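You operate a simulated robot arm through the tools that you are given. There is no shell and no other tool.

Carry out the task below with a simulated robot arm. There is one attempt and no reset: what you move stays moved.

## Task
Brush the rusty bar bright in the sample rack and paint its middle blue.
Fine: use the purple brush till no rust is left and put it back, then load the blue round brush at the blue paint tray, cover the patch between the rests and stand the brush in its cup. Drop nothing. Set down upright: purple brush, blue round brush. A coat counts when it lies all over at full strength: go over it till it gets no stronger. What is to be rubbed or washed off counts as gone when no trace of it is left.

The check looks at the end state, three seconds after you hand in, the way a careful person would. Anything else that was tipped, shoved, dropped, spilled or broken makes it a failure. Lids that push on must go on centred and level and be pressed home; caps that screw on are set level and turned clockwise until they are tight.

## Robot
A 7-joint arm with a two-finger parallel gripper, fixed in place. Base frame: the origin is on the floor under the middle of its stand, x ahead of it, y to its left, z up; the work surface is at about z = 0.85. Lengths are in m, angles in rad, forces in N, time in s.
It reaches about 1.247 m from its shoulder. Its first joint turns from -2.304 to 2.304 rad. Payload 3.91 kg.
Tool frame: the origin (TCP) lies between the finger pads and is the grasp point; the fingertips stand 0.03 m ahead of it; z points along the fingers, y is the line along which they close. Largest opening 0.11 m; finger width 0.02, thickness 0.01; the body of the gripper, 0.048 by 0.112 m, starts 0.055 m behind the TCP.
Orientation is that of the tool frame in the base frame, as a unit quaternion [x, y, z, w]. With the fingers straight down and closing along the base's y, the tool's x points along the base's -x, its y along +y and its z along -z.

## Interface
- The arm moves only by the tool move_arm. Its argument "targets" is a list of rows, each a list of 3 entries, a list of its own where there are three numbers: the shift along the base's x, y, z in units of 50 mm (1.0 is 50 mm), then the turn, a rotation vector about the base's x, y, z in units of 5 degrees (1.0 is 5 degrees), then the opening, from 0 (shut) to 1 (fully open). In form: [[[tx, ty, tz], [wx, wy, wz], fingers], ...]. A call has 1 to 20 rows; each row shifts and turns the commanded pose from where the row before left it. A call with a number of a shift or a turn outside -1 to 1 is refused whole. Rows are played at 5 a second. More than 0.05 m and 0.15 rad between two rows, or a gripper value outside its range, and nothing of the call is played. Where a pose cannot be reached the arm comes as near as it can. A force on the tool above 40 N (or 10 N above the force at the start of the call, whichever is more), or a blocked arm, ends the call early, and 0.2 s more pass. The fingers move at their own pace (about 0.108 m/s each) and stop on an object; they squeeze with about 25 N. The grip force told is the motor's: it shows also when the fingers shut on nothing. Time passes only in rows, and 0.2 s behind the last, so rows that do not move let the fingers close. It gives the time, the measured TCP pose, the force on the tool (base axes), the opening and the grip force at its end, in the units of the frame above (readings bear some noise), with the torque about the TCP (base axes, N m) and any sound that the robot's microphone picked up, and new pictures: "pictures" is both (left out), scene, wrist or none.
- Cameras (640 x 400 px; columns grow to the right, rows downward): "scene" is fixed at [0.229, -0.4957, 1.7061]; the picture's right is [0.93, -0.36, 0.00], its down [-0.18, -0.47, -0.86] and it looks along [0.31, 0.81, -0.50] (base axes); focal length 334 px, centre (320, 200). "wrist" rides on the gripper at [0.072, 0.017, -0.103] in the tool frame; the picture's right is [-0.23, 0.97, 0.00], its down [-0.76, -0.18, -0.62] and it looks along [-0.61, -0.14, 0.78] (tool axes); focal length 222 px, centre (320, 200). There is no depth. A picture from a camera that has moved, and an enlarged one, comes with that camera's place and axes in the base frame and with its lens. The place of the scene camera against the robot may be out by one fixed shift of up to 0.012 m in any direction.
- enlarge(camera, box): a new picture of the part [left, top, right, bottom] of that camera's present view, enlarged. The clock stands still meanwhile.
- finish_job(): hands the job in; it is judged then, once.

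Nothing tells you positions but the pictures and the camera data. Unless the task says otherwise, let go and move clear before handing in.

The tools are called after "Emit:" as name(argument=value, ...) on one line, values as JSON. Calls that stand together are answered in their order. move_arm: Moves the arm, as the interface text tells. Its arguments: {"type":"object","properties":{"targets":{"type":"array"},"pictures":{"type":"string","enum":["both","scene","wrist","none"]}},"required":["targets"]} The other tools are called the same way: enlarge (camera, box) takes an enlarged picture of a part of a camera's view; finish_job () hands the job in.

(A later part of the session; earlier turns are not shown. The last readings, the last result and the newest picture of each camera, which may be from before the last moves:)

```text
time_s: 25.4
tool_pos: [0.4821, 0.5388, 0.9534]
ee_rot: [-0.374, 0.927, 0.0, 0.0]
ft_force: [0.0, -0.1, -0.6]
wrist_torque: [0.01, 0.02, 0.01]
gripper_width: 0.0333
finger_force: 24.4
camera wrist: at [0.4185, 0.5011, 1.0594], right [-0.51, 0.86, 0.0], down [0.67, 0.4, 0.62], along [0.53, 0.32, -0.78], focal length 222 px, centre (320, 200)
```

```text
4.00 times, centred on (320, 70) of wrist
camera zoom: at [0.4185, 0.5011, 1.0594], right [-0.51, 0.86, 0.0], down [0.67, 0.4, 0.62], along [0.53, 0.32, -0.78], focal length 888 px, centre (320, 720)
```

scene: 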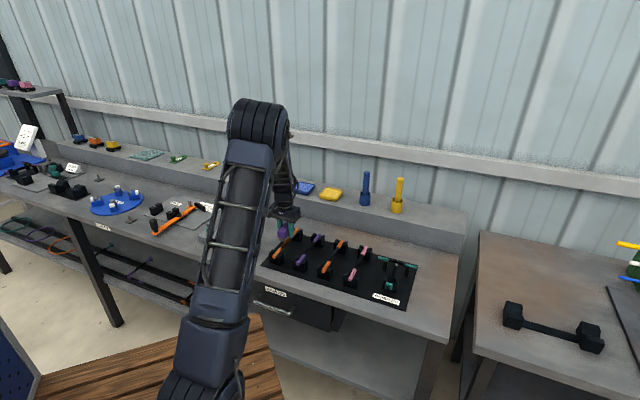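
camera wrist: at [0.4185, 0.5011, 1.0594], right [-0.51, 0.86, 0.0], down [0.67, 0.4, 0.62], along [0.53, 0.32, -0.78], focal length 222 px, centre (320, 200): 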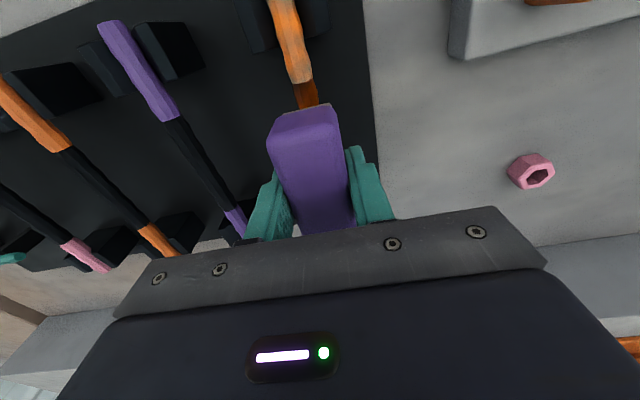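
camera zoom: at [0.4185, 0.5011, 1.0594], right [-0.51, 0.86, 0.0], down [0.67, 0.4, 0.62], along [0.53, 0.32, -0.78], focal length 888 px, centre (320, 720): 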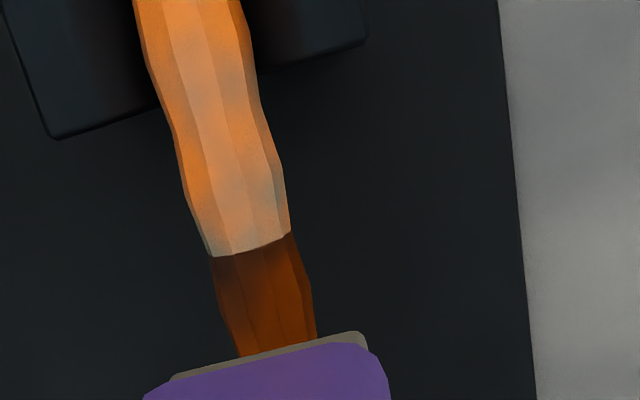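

The brush is lined up over the middle. I'll lower it in small steps to find contact.

Emit:
move_arm(targets=[[[0, 0, -0.08], [0, 0, 0], 0], [[0, 0, -0.08], [0, 0, 0], 0], [[0, 0, -0.08], [0, 0, 0], 0], [[0, 0, -0.04], [0, 0, 0], 0], [[0, 0, 0], [0, 0, 0], 0]], pictures="none")

Emit:
move_arm(targets=[[[0, 0, -0.04], [0, 0, 0], 0], [[0, 0, 0], [0, 0, 0], 0]], pictures="none")

```text
time_s: 26.6
tool_pos: [0.483, 0.5398, 0.9416]
ee_rot: [-0.374, 0.927, 0.0, 0.0]
ft_force: [0.1, 0.3, -0.8]
wrist_torque: [0.03, 0.02, 0.03]
gripper_width: 0.0335
finger_force: 25.3
```

```text
time_s: 27.2
tool_pos: [0.4832, 0.5393, 0.9399]
ee_rot: [-0.375, 0.927, 0.0, 0.0]
ft_force: [-0.3, -0.6, -0.2]
wrist_torque: [-0.04, 0.01, -0.02]
gripper_width: 0.0334
finger_force: 24.5
```

Emit:
move_arm(targets=[[[0, 0, -0.04], [0, 0, 0], 0], [[0, 0, 0], [0, 0, 0], 0]], pictures="none")

Emit:
move_arm(targets=[[[0, 0, -0.04], [0, 0, 0], 0], [[0, 0, 0], [0, 0, 0], 0]], pictures="scene")

Emit:
enlarge(camera="scene", box=[250, 210, 330, 270])

```text
time_s: 27.8
tool_pos: [0.4835, 0.5397, 0.9377]
ee_rot: [-0.374, 0.927, 0.0, 0.0]
ft_force: [-0.2, -0.1, -0.3]
wrist_torque: [0.03, -0.03, 0.02]
gripper_width: 0.0336
finger_force: 25.2
```

```text
time_s: 28.4
tool_pos: [0.4816, 0.5391, 0.9352]
ee_rot: [-0.375, 0.927, 0.0, 0.0]
ft_force: [1.0, 0.3, -0.6]
wrist_torque: [-0.03, 0.01, -0.02]
gripper_width: 0.0336
finger_force: 24.9
```

scene: 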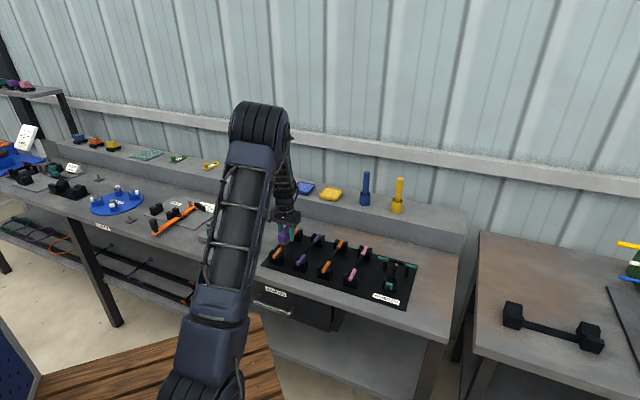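

```text
6.67 times, centred on (290, 240) of scene
camera zoom: at [0.229, -0.4957, 1.7061], right [0.93, -0.36, 0.0], down [-0.18, -0.47, -0.86], along [0.31, 0.81, -0.5], focal length 2223 px, centre (520, -67)
```

zoom: 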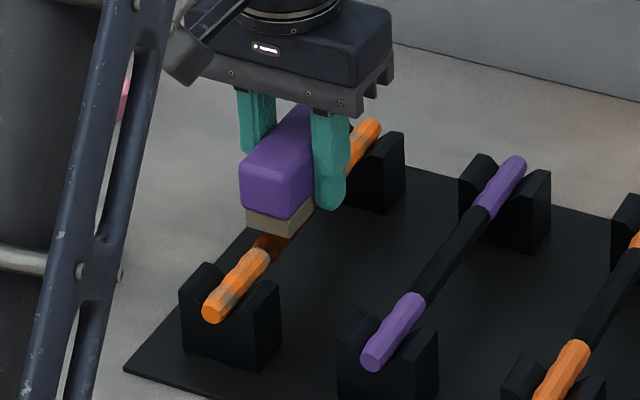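

No contact force yet, so I'll keep lowering a millimetre or two at a time.

Emit:
move_arm(targets=[[[0, 0, -0.04], [0, 0, 0], 0], [[0, 0, 0], [0, 0, 0], 0]], pictures="none")

Emit:
move_arm(targets=[[[0, 0, -0.03], [0, 0, 0], 0], [[0, 0, 0], [0, 0, 0], 0]], pictures="none")

Emit:
move_arm(targets=[[[0, 0, -0.03], [0, 0, 0], 0], [[0, 0, 0], [0, 0, 0], 0]], pictures="wrist")

```text
time_s: 29.0
tool_pos: [0.4823, 0.5404, 0.9345]
ee_rot: [-0.374, 0.927, 0.0, 0.0]
ft_force: [-1.2, -0.8, 1.7]
wrist_torque: [-0.04, -0.01, -0.01]
gripper_width: 0.0338
finger_force: 25.3
```

```text
time_s: 29.6
tool_pos: [0.4831, 0.5408, 0.9338]
ee_rot: [-0.375, 0.927, 0.0, 0.001]
ft_force: [-1.5, -6.1, 20.9]
wrist_torque: [-0.34, 0.2, 0.02]
gripper_width: 0.0333
finger_force: 24.9
```

```text
time_s: 30.2
tool_pos: [0.4841, 0.5401, 0.9308]
ee_rot: [-0.374, 0.927, 0.002, 0.001]
ft_force: [0.9, 0.6, 25.2]
wrist_torque: [-0.02, -0.06, 0.0]
gripper_width: 0.0338
finger_force: 25.2
camera wrist: at [0.4197, 0.5022, 1.0361], right [-0.51, 0.86, 0.0], down [0.67, 0.4, 0.62], along [0.54, 0.32, -0.78], focal length 222 px, centre (320, 200)
```

wrist: 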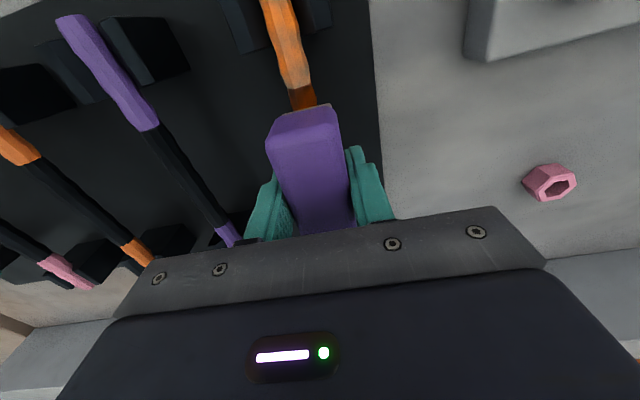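

Contact is made at about 25 N, which is more than I want. I'll ease off a bit and do a first light stroke along the bar.

Emit:
move_arm(targets=[[[0, 0, 0.02], [0, 0, 0], 0], [[0, 0, 0], [0, 0, 0], 0]], pictures="none")

Emit:
move_arm(targets=[[[0.1, 0.1, 0], [0, 0, 0], 0], [[0.1, 0.1, 0], [0, 0, 0], 0], [[-0.1, -0.1, 0], [0, 0, 0], 0], [[-0.1, -0.1, 0], [0, 0, 0], 0], [[-0.1, -0.1, 0], [0, 0, 0], 0], [[-0.1, -0.1, 0], [0, 0, 0], 0], [[0.1, 0.1, 0], [0, 0, 0], 0], [[0.1, 0.1, 0], [0, 0, 0], 0]], pictures="scene")

Emit:
enlarge(camera="scene", box=[250, 210, 330, 270])

```text
time_s: 30.8
tool_pos: [0.4822, 0.5397, 0.9314]
ee_rot: [-0.374, 0.927, -0.001, 0.0]
ft_force: [0.4, 4.7, 10.8]
wrist_torque: [0.44, -0.35, 0.06]
gripper_width: 0.0335
finger_force: 25.0
```

```text
time_s: 32.6
tool_pos: [0.4838, 0.5385, 0.9328]
ee_rot: [-0.375, 0.927, 0.0, 0.0]
ft_force: [-3.6, -3.0, 9.7]
wrist_torque: [0.05, 0.02, 0.0]
gripper_width: 0.0335
finger_force: 25.0
```

scene: 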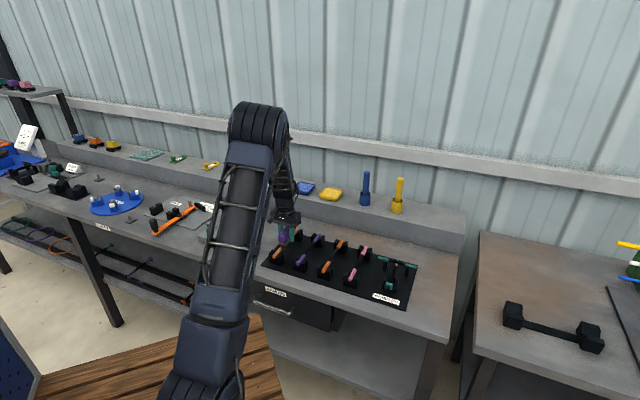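

```text
6.67 times, centred on (290, 240) of scene
camera zoom: at [0.229, -0.4957, 1.7061], right [0.93, -0.36, 0.0], down [-0.18, -0.47, -0.86], along [0.31, 0.81, -0.5], focal length 2223 px, centre (520, -67)
```

zoom: 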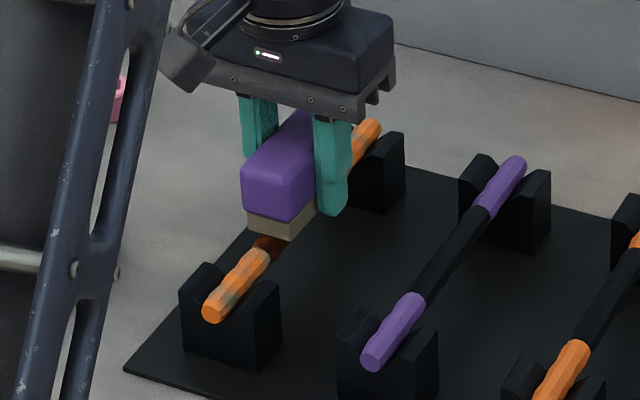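

The stroke works with about 10 N of pressure, and the bar stays put. I'll do more strokes along the bar, then lift and look.

Emit:
move_arm(targets=[[[0.15, 0.15, 0], [0, 0, 0], 0], [[0.15, 0.15, 0], [0, 0, 0], 0], [[-0.15, -0.15, 0], [0, 0, 0], 0], [[-0.15, -0.15, 0], [0, 0, 0], 0], [[-0.15, -0.15, 0], [0, 0, 0], 0], [[-0.15, -0.15, 0], [0, 0, 0], 0], [[0.15, 0.15, 0], [0, 0, 0], 0], [[0.15, 0.15, 0], [0, 0, 0], 0], [[0.15, 0.15, 0], [0, 0, 0], 0], [[0.15, 0.15, 0], [0, 0, 0], 0], [[-0.15, -0.15, 0], [0, 0, 0], 0], [[-0.15, -0.15, 0], [0, 0, 0], 0], [[-0.15, -0.15, 0], [0, 0, 0], 0], [[-0.15, -0.15, 0], [0, 0, 0], 0], [[0.15, 0.15, 0], [0, 0, 0], 0], [[0.15, 0.15, 0], [0, 0, 0], 0]], pictures="none")

Emit:
move_arm(targets=[[[0, 0, 0.3], [0, 0, 0], 0], [[0, 0, 0.5], [0, 0, 0], 0], [[0.4, -0.4, 0.5], [0, 0, 0], 0], [[0.6, -0.6, 0.3], [0, 0, 0], 0], [[0.4, -0.4, 0], [0, 0, 0], 0], [[0, 0, 0], [0, 0, 0], 0]], pictures="both")

Emit:
enlarge(camera="scene", box=[250, 210, 330, 270])

Emit:
enlarge(camera="wrist", box=[340, 0, 500, 180])

```text
time_s: 36.0
tool_pos: [0.483, 0.5393, 0.9312]
ee_rot: [-0.375, 0.927, 0.0, 0.0]
ft_force: [-1.7, -1.6, 4.9]
wrist_torque: [0.04, 0.02, -0.01]
gripper_width: 0.0337
finger_force: 24.8
```

```text
time_s: 37.4
tool_pos: [0.5545, 0.4681, 1.0112]
ee_rot: [-0.375, 0.927, 0.0, -0.001]
ft_force: [-0.9, 0.6, -1.2]
wrist_torque: [-0.01, 0.0, 0.03]
gripper_width: 0.0337
finger_force: 24.7
camera wrist: at [0.4909, 0.4304, 1.1159], right [-0.51, 0.86, 0.0], down [0.67, 0.4, 0.62], along [0.53, 0.32, -0.78], focal length 222 px, centre (320, 200)
```

scene: 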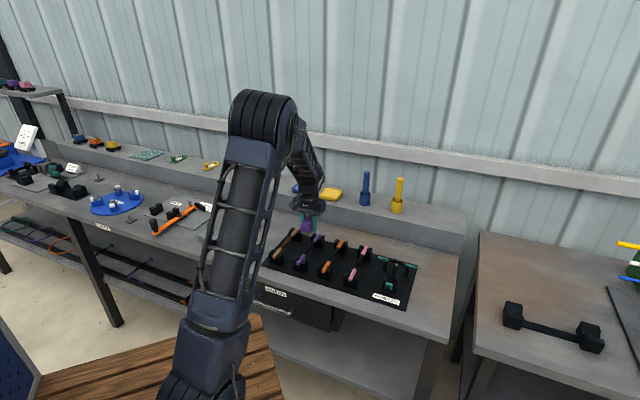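
wrist: 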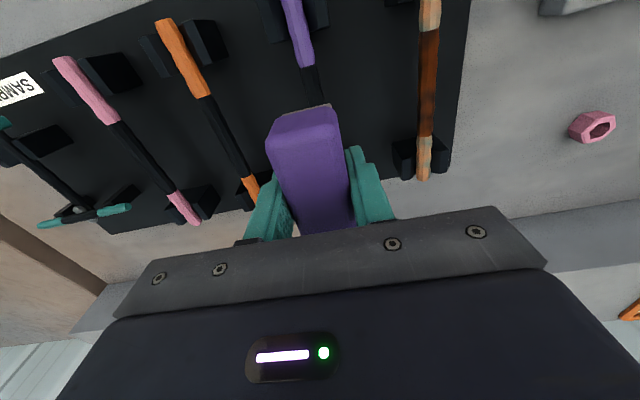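

```text
6.67 times, centred on (290, 240) of scene
camera zoom: at [0.229, -0.4957, 1.7061], right [0.93, -0.36, 0.0], down [-0.18, -0.47, -0.86], along [0.31, 0.81, -0.5], focal length 2223 px, centre (520, -67)
```

zoom: 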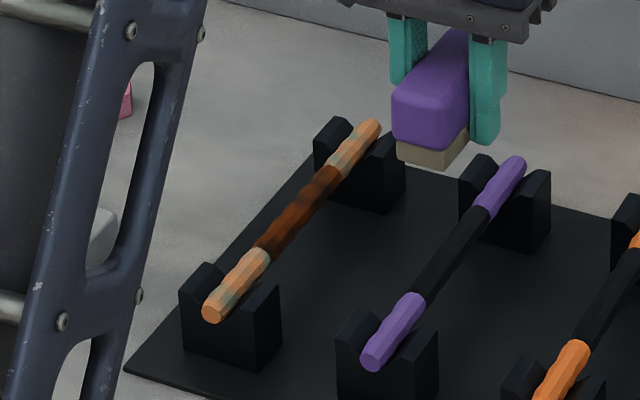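

```text
2.22 times, centred on (420, 90) of wrist
camera zoom: at [0.4909, 0.4304, 1.1159], right [-0.51, 0.86, 0.0], down [0.67, 0.4, 0.62], along [0.53, 0.32, -0.78], focal length 494 px, centre (98, 444)
```

zoom: 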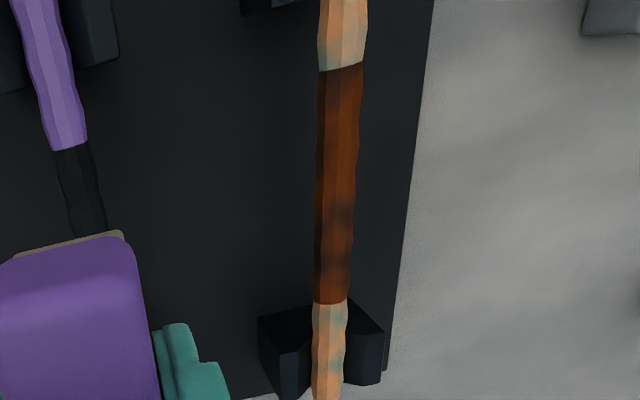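

The rust is fading evenly over the whole bar (ends now paler), so brushing works. I'll go back and brush much more.

Emit:
move_arm(targets=[[[-0.4, 0.4, 0], [0, 0, 0], 0], [[-0.6, 0.6, -0.3], [0, 0, 0], 0], [[-0.4, 0.4, -0.5], [0, 0, 0], 0], [[0, 0, -0.5], [0, 0, 0], 0], [[0, 0, -0.2], [0, 0, 0], 0], [[0, 0, -0.1], [0, 0, 0], 0], [[0, 0, -0.01], [0, 0, 0], 0], [[0, 0, 0], [0, 0, 0], 0]], pictures="none")

Emit:
move_arm(targets=[[[0.2, 0.2, 0], [0, 0, 0], 0], [[0.2, 0.2, 0], [0, 0, 0], 0], [[-0.2, -0.2, 0], [0, 0, 0], 0], [[-0.2, -0.2, 0], [0, 0, 0], 0], [[-0.2, -0.2, 0], [0, 0, 0], 0], [[-0.2, -0.2, 0], [0, 0, 0], 0], [[0.2, 0.2, 0], [0, 0, 0], 0], [[0.2, 0.2, 0], [0, 0, 0], 0], [[0.2, 0.2, 0], [0, 0, 0], 0], [[0.2, 0.2, 0], [0, 0, 0], 0], [[-0.2, -0.2, 0], [0, 0, 0], 0], [[-0.2, -0.2, 0], [0, 0, 0], 0], [[-0.2, -0.2, 0], [0, 0, 0], 0], [[-0.2, -0.2, 0], [0, 0, 0], 0], [[0.2, 0.2, 0], [0, 0, 0], 0], [[0.2, 0.2, 0], [0, 0, 0], 0]], pictures="scene")

Emit:
enlarge(camera="scene", box=[250, 210, 330, 270])

```text
time_s: 39.2
tool_pos: [0.4829, 0.5398, 0.9315]
ee_rot: [-0.374, 0.927, 0.0, 0.0]
ft_force: [-3.1, -2.2, 9.1]
wrist_torque: [-0.03, 0.12, 0.0]
gripper_width: 0.0334
finger_force: 24.8
```

```text
time_s: 42.6
tool_pos: [0.4833, 0.5393, 0.9307]
ee_rot: [-0.375, 0.927, 0.0, -0.001]
ft_force: [-2.4, -0.5, 5.2]
wrist_torque: [-0.04, 0.08, 0.01]
gripper_width: 0.0335
finger_force: 25.1
```

scene: 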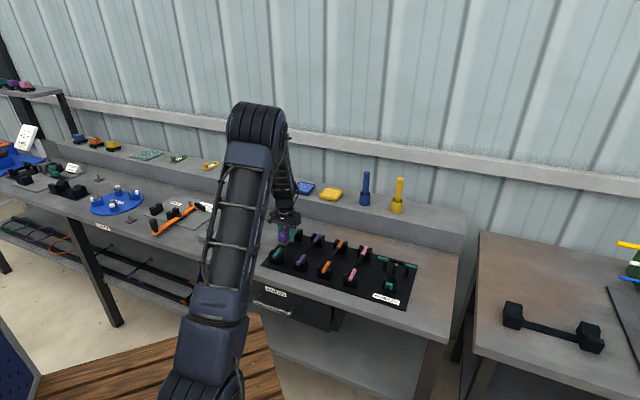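

```text
6.67 times, centred on (290, 240) of scene
camera zoom: at [0.229, -0.4957, 1.7061], right [0.93, -0.36, 0.0], down [-0.18, -0.47, -0.86], along [0.31, 0.81, -0.5], focal length 2223 px, centre (520, -67)
```

zoom: 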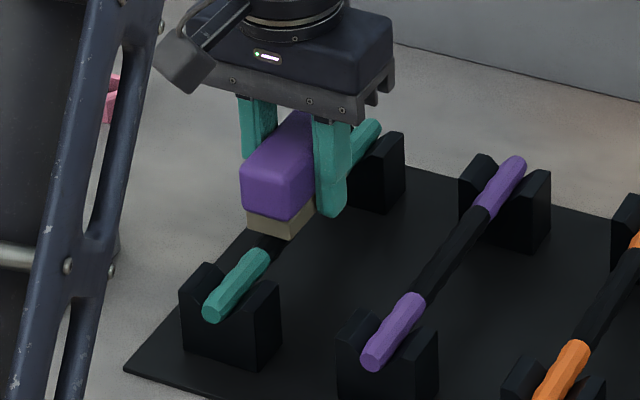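

The bar now shows clean teal ends with no rust visible. I'll give it one more full set of strokes to be safe, then lift and inspect.

Emit:
move_arm(targets=[[[0.2, 0.2, 0], [0, 0, 0], 0], [[0.2, 0.2, 0], [0, 0, 0], 0], [[-0.2, -0.2, 0], [0, 0, 0], 0], [[-0.2, -0.2, 0], [0, 0, 0], 0], [[-0.2, -0.2, 0], [0, 0, 0], 0], [[-0.2, -0.2, 0], [0, 0, 0], 0], [[0.2, 0.2, 0], [0, 0, 0], 0], [[0.2, 0.2, 0], [0, 0, 0], 0], [[0.2, 0.2, 0], [0, 0, 0], 0], [[0.2, 0.2, 0], [0, 0, 0], 0], [[-0.2, -0.2, 0], [0, 0, 0], 0], [[-0.2, -0.2, 0], [0, 0, 0], 0], [[-0.2, -0.2, 0], [0, 0, 0], 0], [[-0.2, -0.2, 0], [0, 0, 0], 0], [[0.2, 0.2, 0], [0, 0, 0], 0], [[0.2, 0.2, 0], [0, 0, 0], 0]], pictures="none")

Emit:
move_arm(targets=[[[0, 0, 0.3], [0, 0, 0], 0], [[0, 0, 0.5], [0, 0, 0], 0], [[0.4, -0.4, 0.5], [0, 0, 0], 0], [[0.6, -0.6, 0.3], [0, 0, 0], 0], [[0.4, -0.4, 0], [0, 0, 0], 0], [[0, 0, 0], [0, 0, 0], 0]], pictures="both")

Emit:
enlarge(camera="scene", box=[260, 220, 320, 265])

Emit:
enlarge(camera="wrist", box=[370, 0, 490, 190])

```text
time_s: 46.0
tool_pos: [0.4851, 0.5402, 0.9318]
ee_rot: [-0.375, 0.927, 0.001, 0.0]
ft_force: [-0.2, -0.8, -0.8]
wrist_torque: [0.02, 0.01, 0.04]
gripper_width: 0.0336
finger_force: 25.2
```

```text
time_s: 47.4
tool_pos: [0.5532, 0.4702, 1.0106]
ee_rot: [-0.374, 0.927, 0.0, 0.0]
ft_force: [0.0, -1.0, -0.7]
wrist_torque: [-0.01, 0.01, 0.01]
gripper_width: 0.0337
finger_force: 25.1
camera wrist: at [0.4904, 0.4329, 1.1158], right [-0.51, 0.86, 0.0], down [0.67, 0.4, 0.62], along [0.53, 0.32, -0.78], focal length 222 px, centre (320, 200)
```

scene: 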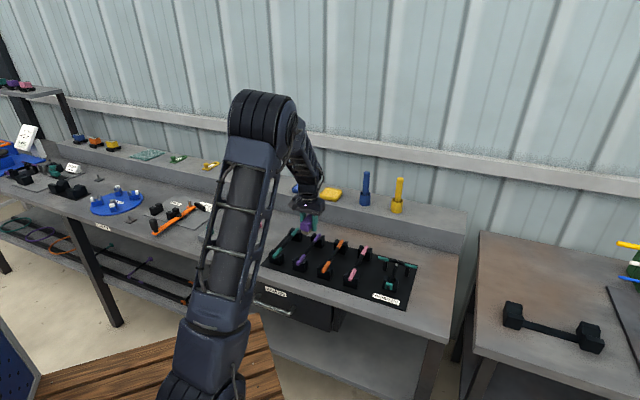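
wrist: 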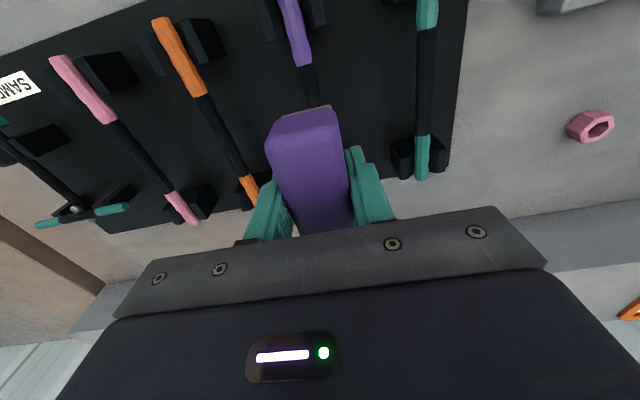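

```text
8.89 times, centred on (290, 242) of scene
camera zoom: at [0.229, -0.4957, 1.7061], right [0.93, -0.36, 0.0], down [-0.18, -0.47, -0.86], along [0.31, 0.81, -0.5], focal length 2964 px, centre (587, -178)
```

zoom: 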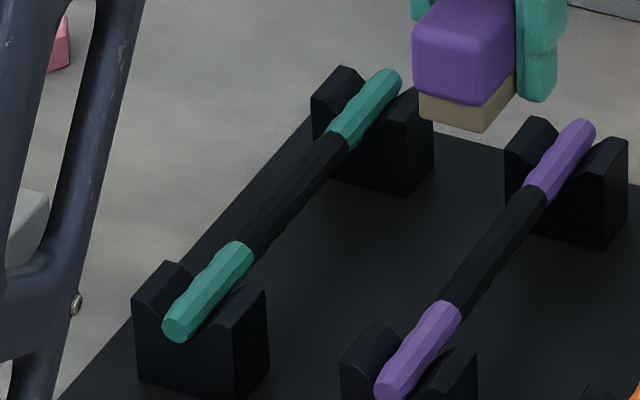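

```text
2.11 times, centred on (430, 95) of wrist
camera zoom: at [0.4904, 0.4329, 1.1158], right [-0.51, 0.86, 0.0], down [0.67, 0.4, 0.62], along [0.53, 0.32, -0.78], focal length 468 px, centre (88, 421)
```

zoom: 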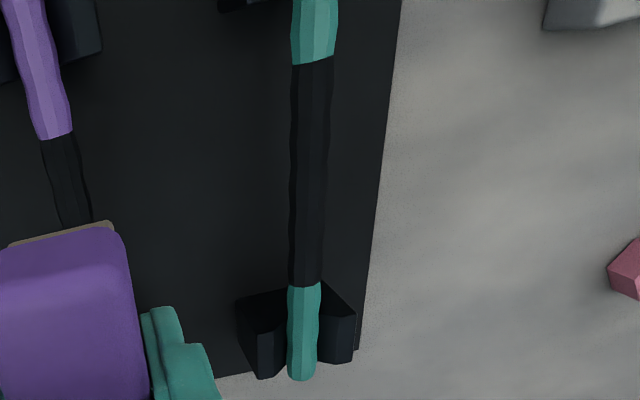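

The bar looks clean; I'll compare its teal closely against the untouched teal pieces for any rust tint.

Emit:
enlarge(camera="wrist", box=[395, 0, 455, 40])

Emit:
enlarge(camera="wrist", box=[395, 130, 455, 190])

Emit:
enlarge(camera="wrist", box=[30, 195, 140, 235])

Emit:
enlarge(camera="wrist", box=[395, 30, 455, 140])

```text
10.00 times, centred on (425, 20) of wrist
camera zoom: at [0.4904, 0.4329, 1.1158], right [-0.51, 0.86, 0.0], down [0.67, 0.4, 0.62], along [0.53, 0.32, -0.78], focal length 2221 px, centre (-730, 2000)
```

zoom: 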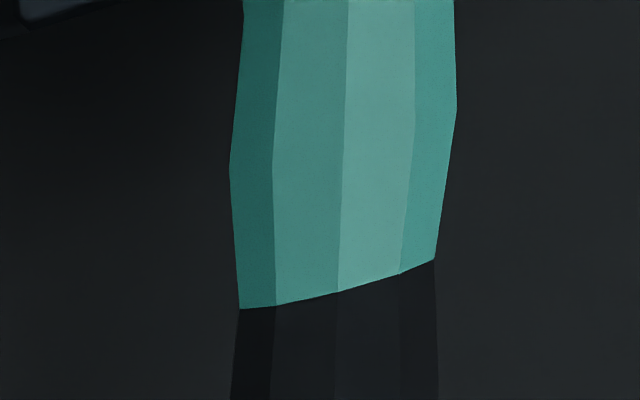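

```text
6.67 times, centred on (425, 160) of wrist
camera zoom: at [0.4904, 0.4329, 1.1158], right [-0.51, 0.86, 0.0], down [0.67, 0.4, 0.62], along [0.53, 0.32, -0.78], focal length 1481 px, centre (-380, 467)
```

zoom: 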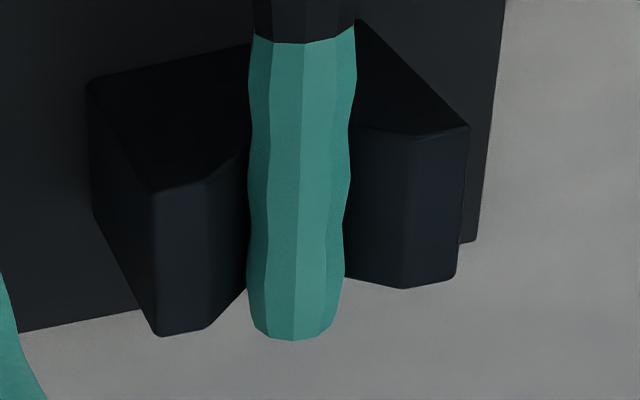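

```text
5.82 times, centred on (85, 215) of wrist
camera zoom: at [0.4904, 0.4329, 1.1158], right [-0.51, 0.86, 0.0], down [0.67, 0.4, 0.62], along [0.53, 0.32, -0.78], focal length 1292 px, centre (1687, 113)
```

zoom: 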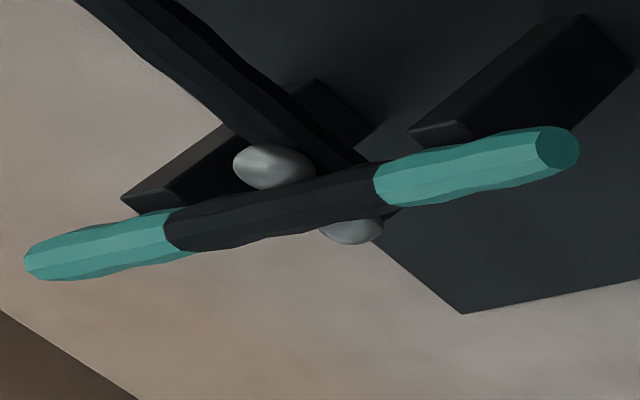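

```text
3.64 times, centred on (425, 85) of wrist
camera zoom: at [0.4904, 0.4329, 1.1158], right [-0.51, 0.86, 0.0], down [0.67, 0.4, 0.62], along [0.53, 0.32, -0.78], focal length 808 px, centre (-62, 618)
```

zoom: 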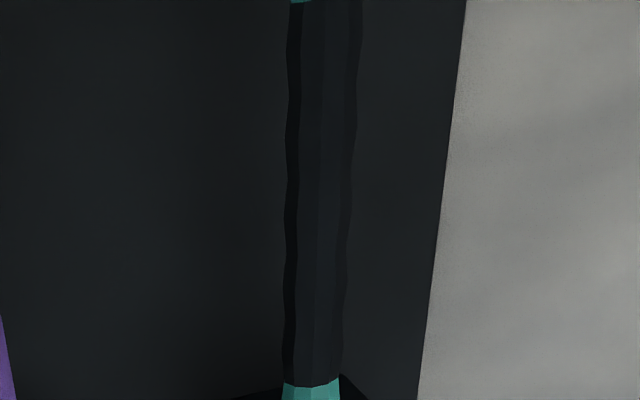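

The bar is perfectly clean and hasn't shifted. Now I'll carry the purple brush back to its original spot.

Emit:
move_arm(targets=[[[0.28, -0.28, 0.3], [0, 0, 0], 0], [[0.56, -0.57, 0.3], [0, 0, 0], 0], [[0.56, -0.57, 0.1], [0, 0, 0], 0], [[0.56, -0.57, 0], [0, 0, 0], 0], [[0.56, -0.57, 0], [0, 0, 0], 0], [[0.56, -0.57, 0], [0, 0, 0], 0], [[0.56, -0.57, 0], [0, 0, 0], 0], [[0.56, -0.57, 0], [0, 0, 0], 0], [[0.56, -0.57, 0], [0, 0, 0], 0], [[0.56, -0.57, 0], [0, 0, 0], 0], [[0.56, -0.57, 0], [0, 0, 0], 0], [[0.56, -0.57, 0], [0, 0, 0], 0], [[0.33, -0.31, 0], [0, 0, 0], 0], [[0, 0, 0], [0, 0, 0], 0]], pictures="both")

Emit:
enlarge(camera="scene", box=[400, 200, 480, 290])

```text
time_s: 50.4
tool_pos: [0.8929, 0.128, 1.0472]
ee_rot: [-0.375, 0.927, -0.001, 0.001]
ft_force: [0.0, -0.1, -1.2]
wrist_torque: [0.01, -0.01, -0.02]
gripper_width: 0.0333
finger_force: 25.0
camera wrist: at [0.8296, 0.0899, 1.1519], right [-0.51, 0.86, 0.0], down [0.67, 0.4, 0.62], along [0.53, 0.32, -0.78], focal length 222 px, centre (320, 200)
```

scene: 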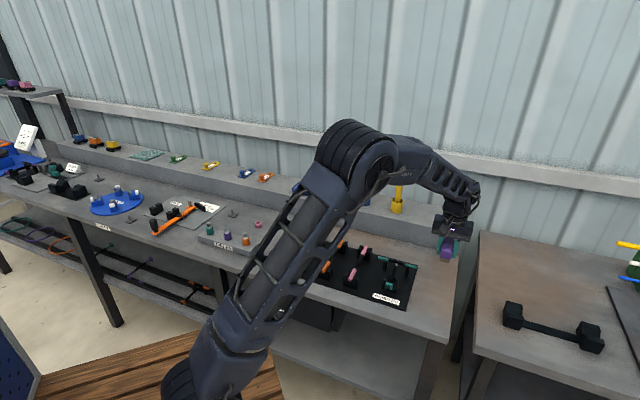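
wrist: 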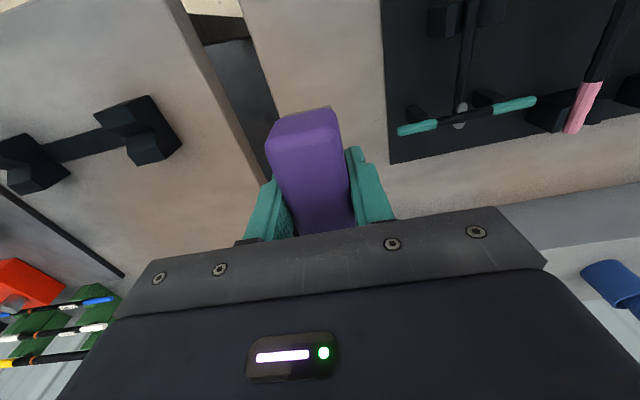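

```text
4.44 times, centred on (440, 245) of scene
camera zoom: at [0.229, -0.4957, 1.7061], right [0.93, -0.36, 0.0], down [-0.18, -0.47, -0.86], along [0.31, 0.81, -0.5], focal length 1482 px, centre (-213, 0)
```

zoom: 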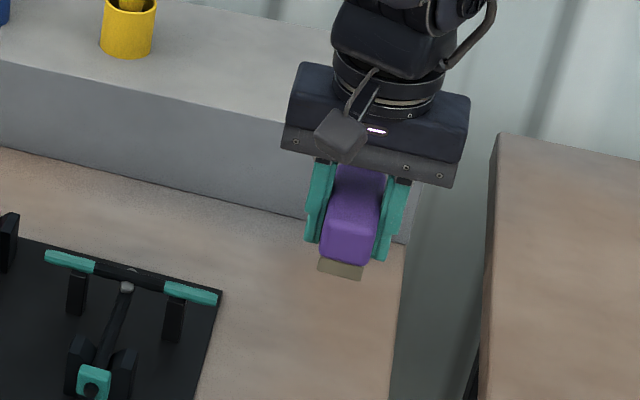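

Emit:
move_arm(targets=[[[0, 0, -0.3], [0, 0, 0], 0], [[0, 0, -0.6], [0, 0, 0], 0], [[0, 0, -0.6], [0, 0, 0], 0], [[0, 0, -0.6], [0, 0, 0], 0], [[0, 0, -0.5], [0, 0, 0], 0], [[0, 0, -0.3], [0, 0, 0], 0], [[0, 0, -0.15], [0, 0, 0], 0], [[0, 0, -0.1], [0, 0, 0], 0], [[0, 0, 0], [0, 0, 0], 0]], pictures="scene")

Emit:
enlarge(camera="scene", box=[405, 250, 475, 310])

```text
time_s: 52.4
tool_pos: [0.8944, 0.1267, 0.8871]
ee_rot: [-0.375, 0.927, 0.001, 0.0]
ft_force: [-0.3, -0.1, -0.5]
wrist_torque: [0.0, -0.01, -0.01]
gripper_width: 0.0338
finger_force: 24.6
```

scene: 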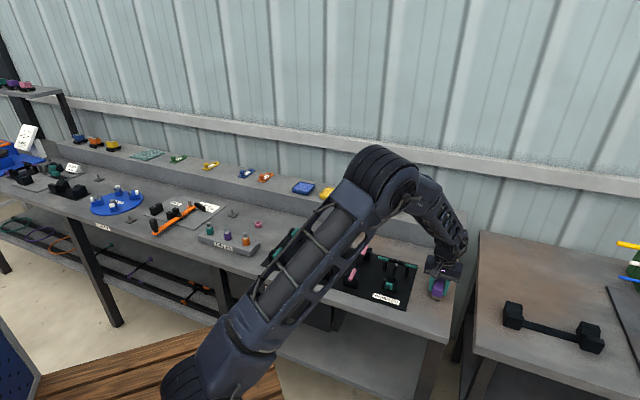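

```text
6.67 times, centred on (440, 280) of scene
camera zoom: at [0.229, -0.4957, 1.7061], right [0.93, -0.36, 0.0], down [-0.18, -0.47, -0.86], along [0.31, 0.81, -0.5], focal length 2223 px, centre (-480, -333)
```

zoom: 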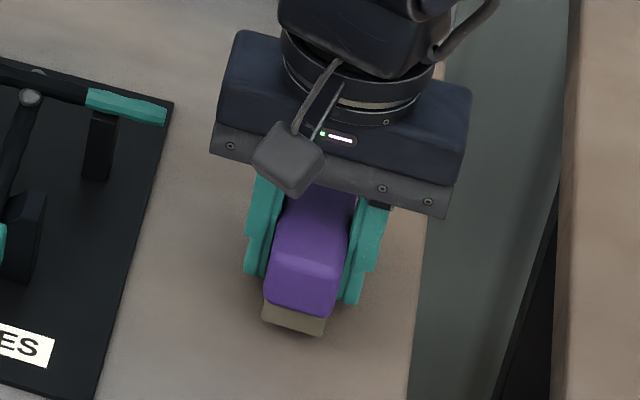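

The brush is about 2 mm right of its old spot, so I'll nudge it and lower until it just touches.

Emit:
move_arm(targets=[[[-0.04, 0.02, -0.06], [0, 0, 0], 0], [[0, 0, -0.03], [0, 0, 0], 0], [[0, 0, 0], [0, 0, 0], 0]], pictures="none")

Emit:
move_arm(targets=[[[0, 0, -0.02], [0, 0, 0], 0], [[0, 0, 0], [0, 0, 0], 0]], pictures="none")

```text
time_s: 53.2
tool_pos: [0.8901, 0.1274, 0.8843]
ee_rot: [-0.375, 0.927, 0.0, 0.0]
ft_force: [-0.4, 0.1, -0.9]
wrist_torque: [0.02, -0.01, -0.03]
gripper_width: 0.0334
finger_force: 24.9
```

```text
time_s: 53.8
tool_pos: [0.8906, 0.1296, 0.8836]
ee_rot: [-0.375, 0.927, 0.0, -0.001]
ft_force: [0.0, -0.3, -0.8]
wrist_torque: [-0.02, 0.01, 0.01]
gripper_width: 0.0335
finger_force: 25.1
```

Emit:
move_arm(targets=[[[0, 0, -0.03], [0, 0, 0], 0], [[0, 0, 0], [0, 0, 0], 0]], pictures="none")

Emit:
move_arm(targets=[[[0, 0, -0.02], [0, 0, 0], 0], [[0, 0, 0], [0, 0, 0], 0]], pictures="scene")

Emit:
enlarge(camera="scene", box=[405, 250, 475, 310])

```text
time_s: 54.4
tool_pos: [0.89, 0.1269, 0.8819]
ee_rot: [-0.375, 0.927, 0.0, 0.0]
ft_force: [0.1, -0.1, -1.1]
wrist_torque: [-0.01, 0.01, 0.01]
gripper_width: 0.0336
finger_force: 25.0
```

```text
time_s: 55.0
tool_pos: [0.8909, 0.127, 0.8804]
ee_rot: [-0.374, 0.927, 0.0, 0.0]
ft_force: [0.2, -0.2, -0.9]
wrist_torque: [-0.02, -0.02, -0.01]
gripper_width: 0.0333
finger_force: 25.2
```

scene: 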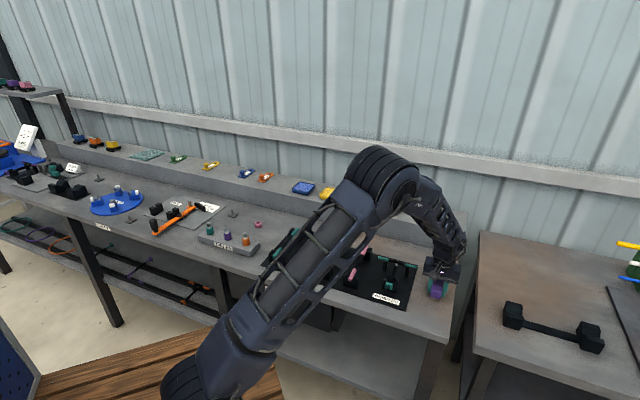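

```text
6.67 times, centred on (440, 280) of scene
camera zoom: at [0.229, -0.4957, 1.7061], right [0.93, -0.36, 0.0], down [-0.18, -0.47, -0.86], along [0.31, 0.81, -0.5], focal length 2223 px, centre (-480, -333)
```

zoom: 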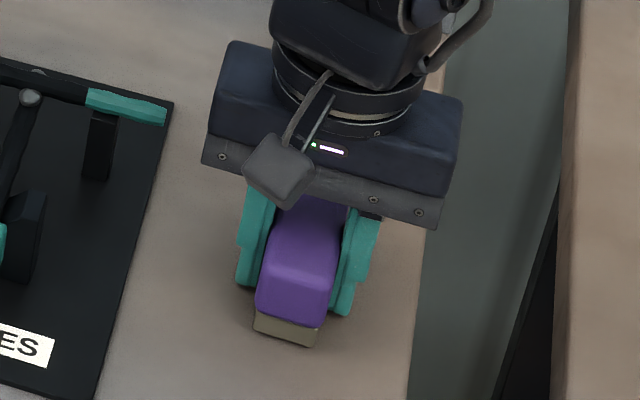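

Emit:
move_arm(targets=[[[0.02, 0, -0.02], [0, 0, 0], 0], [[0, 0, 0], [0, 0, 0], 0]], pictures="none")

```text
time_s: 55.6
tool_pos: [0.8912, 0.1277, 0.879]
ee_rot: [-0.375, 0.927, 0.0, 0.0]
ft_force: [-0.6, -0.4, -1.7]
wrist_torque: [-0.02, -0.01, 0.0]
gripper_width: 0.0335
finger_force: 25.0
```

Emit:
move_arm(targets=[[[0, 0, -0.015], [0, 0, 0], 0], [[0, 0, 0], [0, 0, 0], 0]], pictures="none")

Emit:
move_arm(targets=[[[0, 0, -0.015], [0, 0, 0], 0], [[0, 0, 0], [0, 0, 0], 0]], pictures="none")

```text
time_s: 56.2
tool_pos: [0.8907, 0.1266, 0.8794]
ee_rot: [-0.375, 0.927, 0.0, 0.001]
ft_force: [-1.0, -0.9, 14.4]
wrist_torque: [0.06, 0.3, 0.03]
gripper_width: 0.0334
finger_force: 24.8
```

```text
time_s: 56.8
tool_pos: [0.891, 0.128, 0.8801]
ee_rot: [-0.375, 0.927, 0.0, 0.002]
ft_force: [-0.4, 0.3, 33.1]
wrist_torque: [0.23, 0.6, 0.1]
gripper_width: 0.0333
finger_force: 24.9
```

It touches the bench now; I pressed slightly too hard, so I'll back off 1.2 mm, then open the fingers.

Emit:
move_arm(targets=[[[0, 0, 0.024], [0, 0, 0], 0], [[0, 0, 0], [0, 0, 0], 0]], pictures="none")

```text
time_s: 57.4
tool_pos: [0.8906, 0.1281, 0.8805]
ee_rot: [-0.375, 0.927, 0.0, 0.0]
ft_force: [9.4, 1.9, 22.8]
wrist_torque: [0.13, 0.03, 0.08]
gripper_width: 0.0336
finger_force: 25.3
```

Emit:
move_arm(targets=[[[0, 0, 0.012], [0, 0, 0], 0], [[0, 0, 0], [0, 0, 0], 0]], pictures="scene")

Emit:
enlarge(camera="scene", box=[405, 250, 475, 310])

```text
time_s: 58.0
tool_pos: [0.8905, 0.1279, 0.8802]
ee_rot: [-0.374, 0.927, 0.0, 0.0]
ft_force: [8.5, 2.2, 14.0]
wrist_torque: [-0.11, -0.45, 0.22]
gripper_width: 0.0335
finger_force: 25.0
```

scene: 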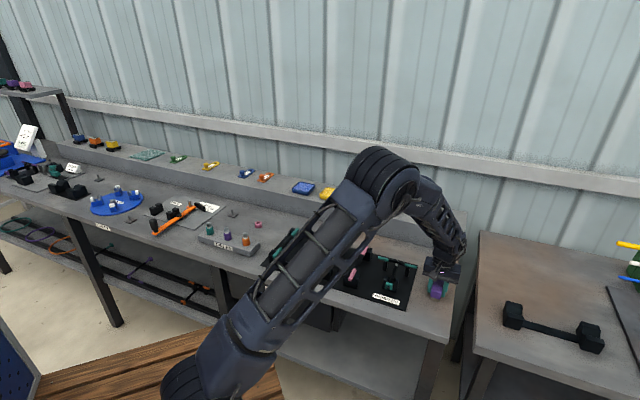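

```text
6.67 times, centred on (440, 280) of scene
camera zoom: at [0.229, -0.4957, 1.7061], right [0.93, -0.36, 0.0], down [-0.18, -0.47, -0.86], along [0.31, 0.81, -0.5], focal length 2223 px, centre (-480, -333)
```

zoom: 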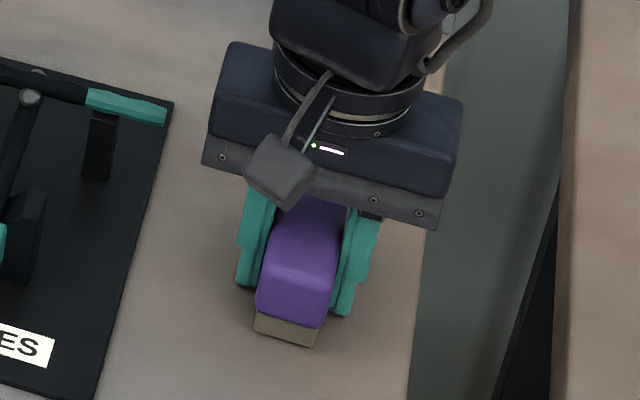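

Emit:
move_arm(targets=[[[0, 0, 0.012], [0, 0, 0], 0], [[0, 0, 0], [0, 0, 0], 0]], pictures="none")

Emit:
move_arm(targets=[[[0, 0, 0.008], [0, 0, 0], 0], [[0, 0, 0], [0, 0, 0], 0]], pictures="none")

```text
time_s: 58.6
tool_pos: [0.8902, 0.1281, 0.8796]
ee_rot: [-0.375, 0.927, 0.0, -0.001]
ft_force: [4.3, -0.5, 8.2]
wrist_torque: [-0.09, -0.32, 0.01]
gripper_width: 0.0335
finger_force: 25.5
```

```text
time_s: 59.2
tool_pos: [0.8903, 0.1269, 0.8803]
ee_rot: [-0.374, 0.928, 0.0, -0.002]
ft_force: [-0.5, -1.6, 1.5]
wrist_torque: [-0.1, -0.03, -0.01]
gripper_width: 0.0332
finger_force: 25.0
```

Force is near zero now. Opening the fingers and rising straight up.

Emit:
move_arm(targets=[[[0, 0, 0], [0, 0, 0], 0.4], [[0, 0, 0], [0, 0, 0], 0.6], [[0, 0, 0], [0, 0, 0], 0.6], [[0, 0, 0.3], [0, 0, 0], 0.6], [[0, 0, 0.6], [0, 0, 0], 0.6], [[0, 0, 0.8], [0, 0, 0], 0.6], [[0, 0, 0.8], [0, 0, 0], 0.6], [[0, 0, 0], [0, 0, 0], 0.6]], pictures="both")

Emit:
enlarge(camera="scene", box=[405, 250, 475, 310])

Emit:
enlarge(camera="wrist", box=[250, 60, 390, 180])

```text
time_s: 61.0
tool_pos: [0.8919, 0.1267, 1.0074]
ee_rot: [-0.375, 0.927, 0.0, 0.0]
ft_force: [0.2, -0.3, 0.5]
wrist_torque: [0.03, -0.02, 0.02]
gripper_width: 0.0659
finger_force: 0.0
camera wrist: at [0.8284, 0.089, 1.1112], right [-0.51, 0.86, 0.0], down [0.67, 0.4, 0.62], along [0.53, 0.32, -0.78], focal length 222 px, centre (320, 200)
```

scene: 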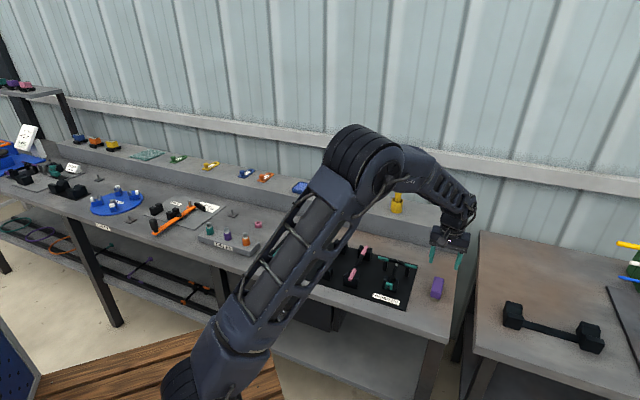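
wrist: 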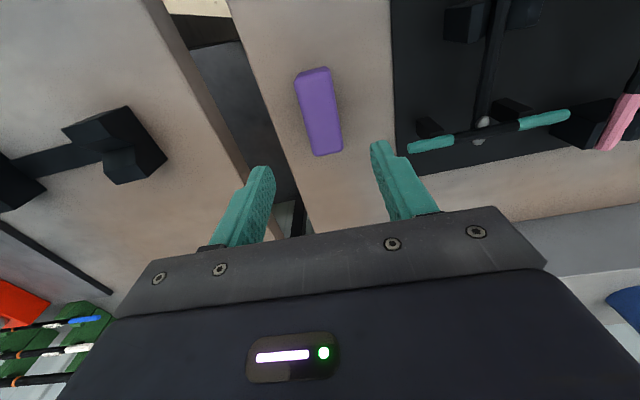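

```text
6.67 times, centred on (440, 280) of scene
camera zoom: at [0.229, -0.4957, 1.7061], right [0.93, -0.36, 0.0], down [-0.18, -0.47, -0.86], along [0.31, 0.81, -0.5], focal length 2223 px, centre (-480, -333)
```

zoom: 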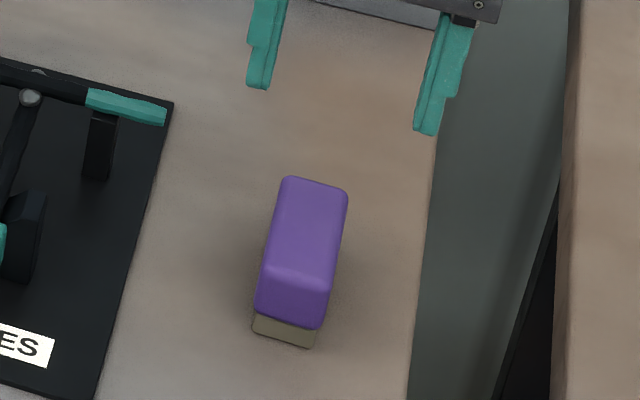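

```text
3.33 times, centred on (320, 120) of wrist
camera zoom: at [0.8284, 0.089, 1.1112], right [-0.51, 0.86, 0.0], down [0.67, 0.4, 0.62], along [0.53, 0.32, -0.78], focal length 740 px, centre (320, 467)
```

zoom: 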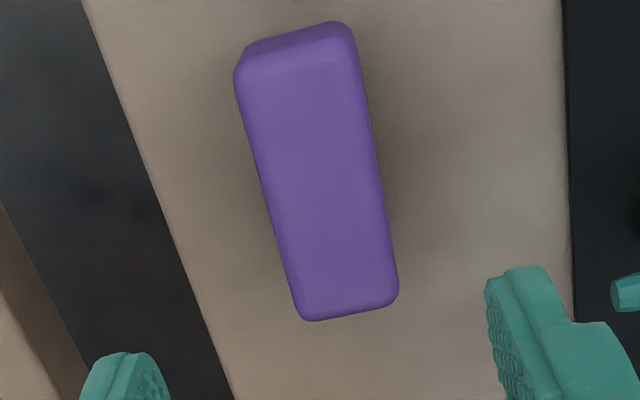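

The purple brush is upright back in its spot. Now I'll rise and go look at the blue round brush and its cup from closer.

Emit:
move_arm(targets=[[[0, 0, 0.9], [0, 0, 0], 0.6], [[0, 0, 0.9], [0, 0, 0], 0.6], [[0, 0, 0.9], [0, 0, 0], 0.6], [[-0.35, 0.79, 0.216], [0, 0, 0], 0.6], [[-0.35, 0.79, 0.216], [0, 0, 0], 0.6], [[-0.35, 0.79, 0.216], [0, 0, 0], 0.6], [[-0.35, 0.79, 0.216], [0, 0, 0], 0.6], [[-0.35, 0.79, 0.216], [0, 0, 0], 0.6], [[-0.35, 0.79, 0.216], [0, 0, 0], 0.6], [[-0.35, 0.79, 0.216], [0, 0, 0], 0.6], [[-0.35, 0.79, 0.216], [0, 0, 0], 0.6], [[-0.35, 0.79, 0.216], [0, 0, 0], 0.6], [[-0.35, 0.79, 0.216], [0, 0, 0], 0.6], [[0, 0, 0], [0, 0, 0], 0.6]], pictures="both")

Emit:
enlarge(camera="wrist", box=[240, 120, 400, 240])

```text
time_s: 64.0
tool_pos: [0.7166, 0.5237, 1.25]
ee_rot: [-0.375, 0.927, 0.0, 0.0]
ft_force: [0.5, -0.6, 0.2]
wrist_torque: [-0.01, 0.02, -0.02]
gripper_width: 0.0661
finger_force: 0.0
camera wrist: at [0.6529, 0.4854, 1.3542], right [-0.51, 0.86, 0.0], down [0.67, 0.4, 0.62], along [0.53, 0.32, -0.78], focal length 222 px, centre (320, 200)
```

scene: 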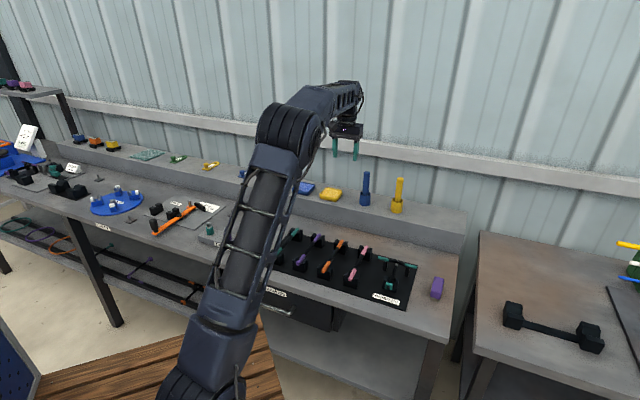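
wrist: 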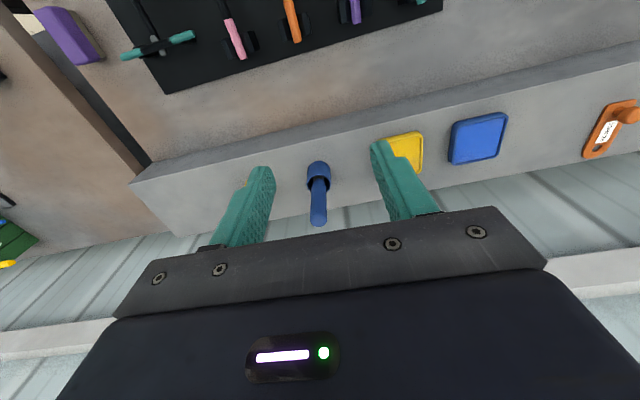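

```text
3.33 times, centred on (320, 180) of wrist
camera zoom: at [0.6529, 0.4854, 1.3542], right [-0.51, 0.86, 0.0], down [0.67, 0.4, 0.62], along [0.53, 0.32, -0.78], focal length 740 px, centre (320, 267)
```

zoom: 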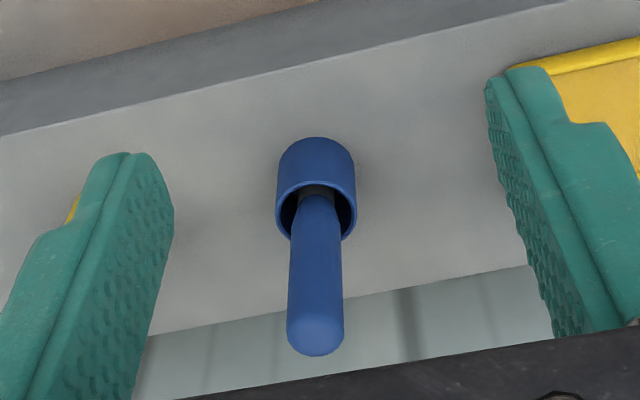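

The blue handle stands vertical at about (0.863, 0.609), rising to z ≈ 1.10. I'll move above it and check alignment before descending.

Emit:
move_arm(targets=[[[0.735, 0.427, 0], [0, 0, 0], 0.6], [[0.735, 0.427, -0.25], [0, 0, 0], 0.6], [[0.735, 0.427, -0.25], [0, 0, 0], 0.6], [[0.735, 0.427, -0.5], [0, 0, 0], 0.6], [[0, 0, 0], [0, 0, 0], 0.6]], pictures="both")

Emit:
enlarge(camera="wrist", box=[230, 80, 410, 215])

Emit:
enlarge(camera="scene", box=[330, 120, 430, 220])

```text
time_s: 65.2
tool_pos: [0.8553, 0.5959, 1.1941]
ee_rot: [-0.374, 0.927, 0.0, -0.001]
ft_force: [0.0, 0.1, 0.2]
wrist_torque: [0.01, -0.03, 0.02]
gripper_width: 0.0659
finger_force: 0.1
out of reach, approached as far as the arm can: row 4
camera wrist: at [0.7916, 0.5576, 1.2985], right [-0.51, 0.86, 0.0], down [0.67, 0.4, 0.62], along [0.53, 0.32, -0.78], focal length 222 px, centre (320, 200)
```

scene: 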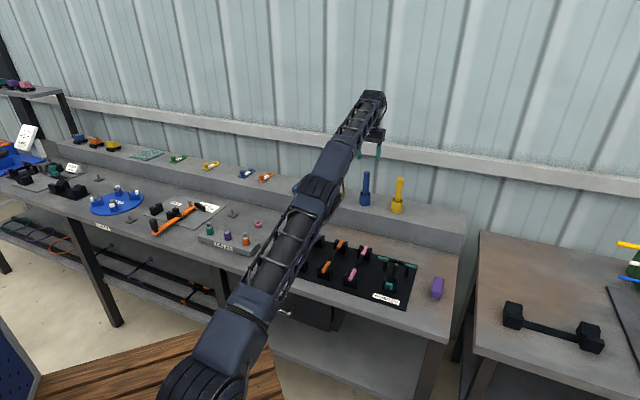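
wrist: 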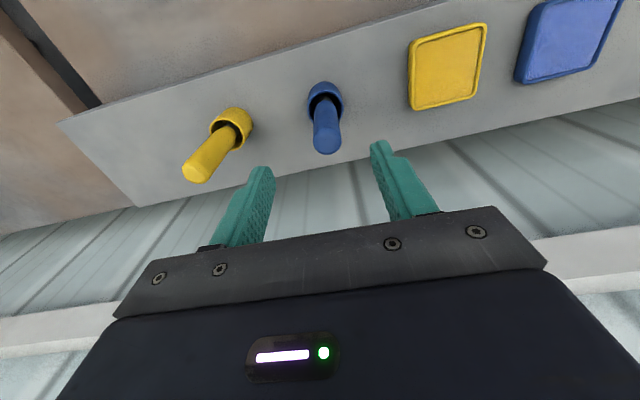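

```text
2.96 times, centred on (320, 148) of wrist
camera zoom: at [0.7916, 0.5576, 1.2985], right [-0.51, 0.86, 0.0], down [0.67, 0.4, 0.62], along [0.53, 0.32, -0.78], focal length 658 px, centre (320, 356)
```

zoom: 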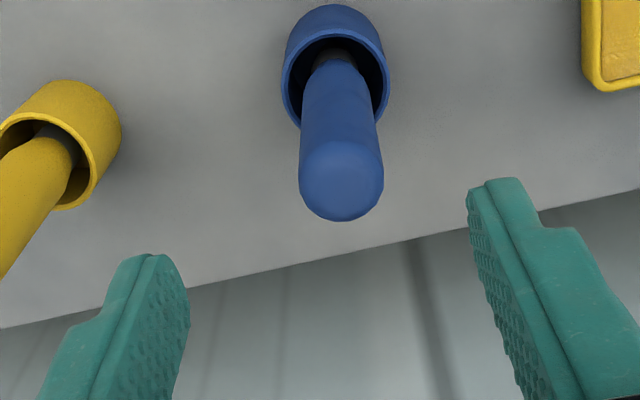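

```text
4.00 times, centred on (380, 170) of scene
camera zoom: at [0.229, -0.4957, 1.7061], right [0.93, -0.36, 0.0], down [-0.18, -0.47, -0.86], along [0.31, 0.81, -0.5], focal length 1334 px, centre (80, 320)
```

zoom: 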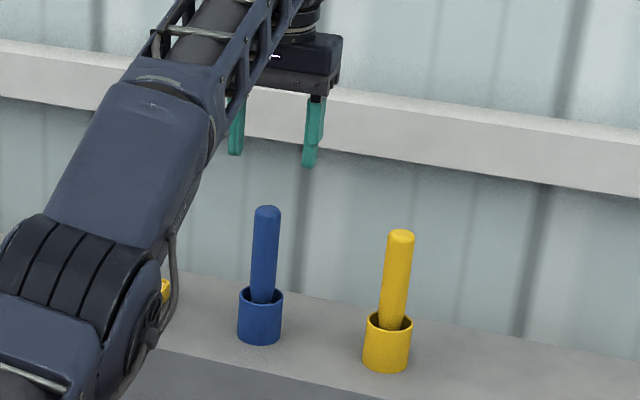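

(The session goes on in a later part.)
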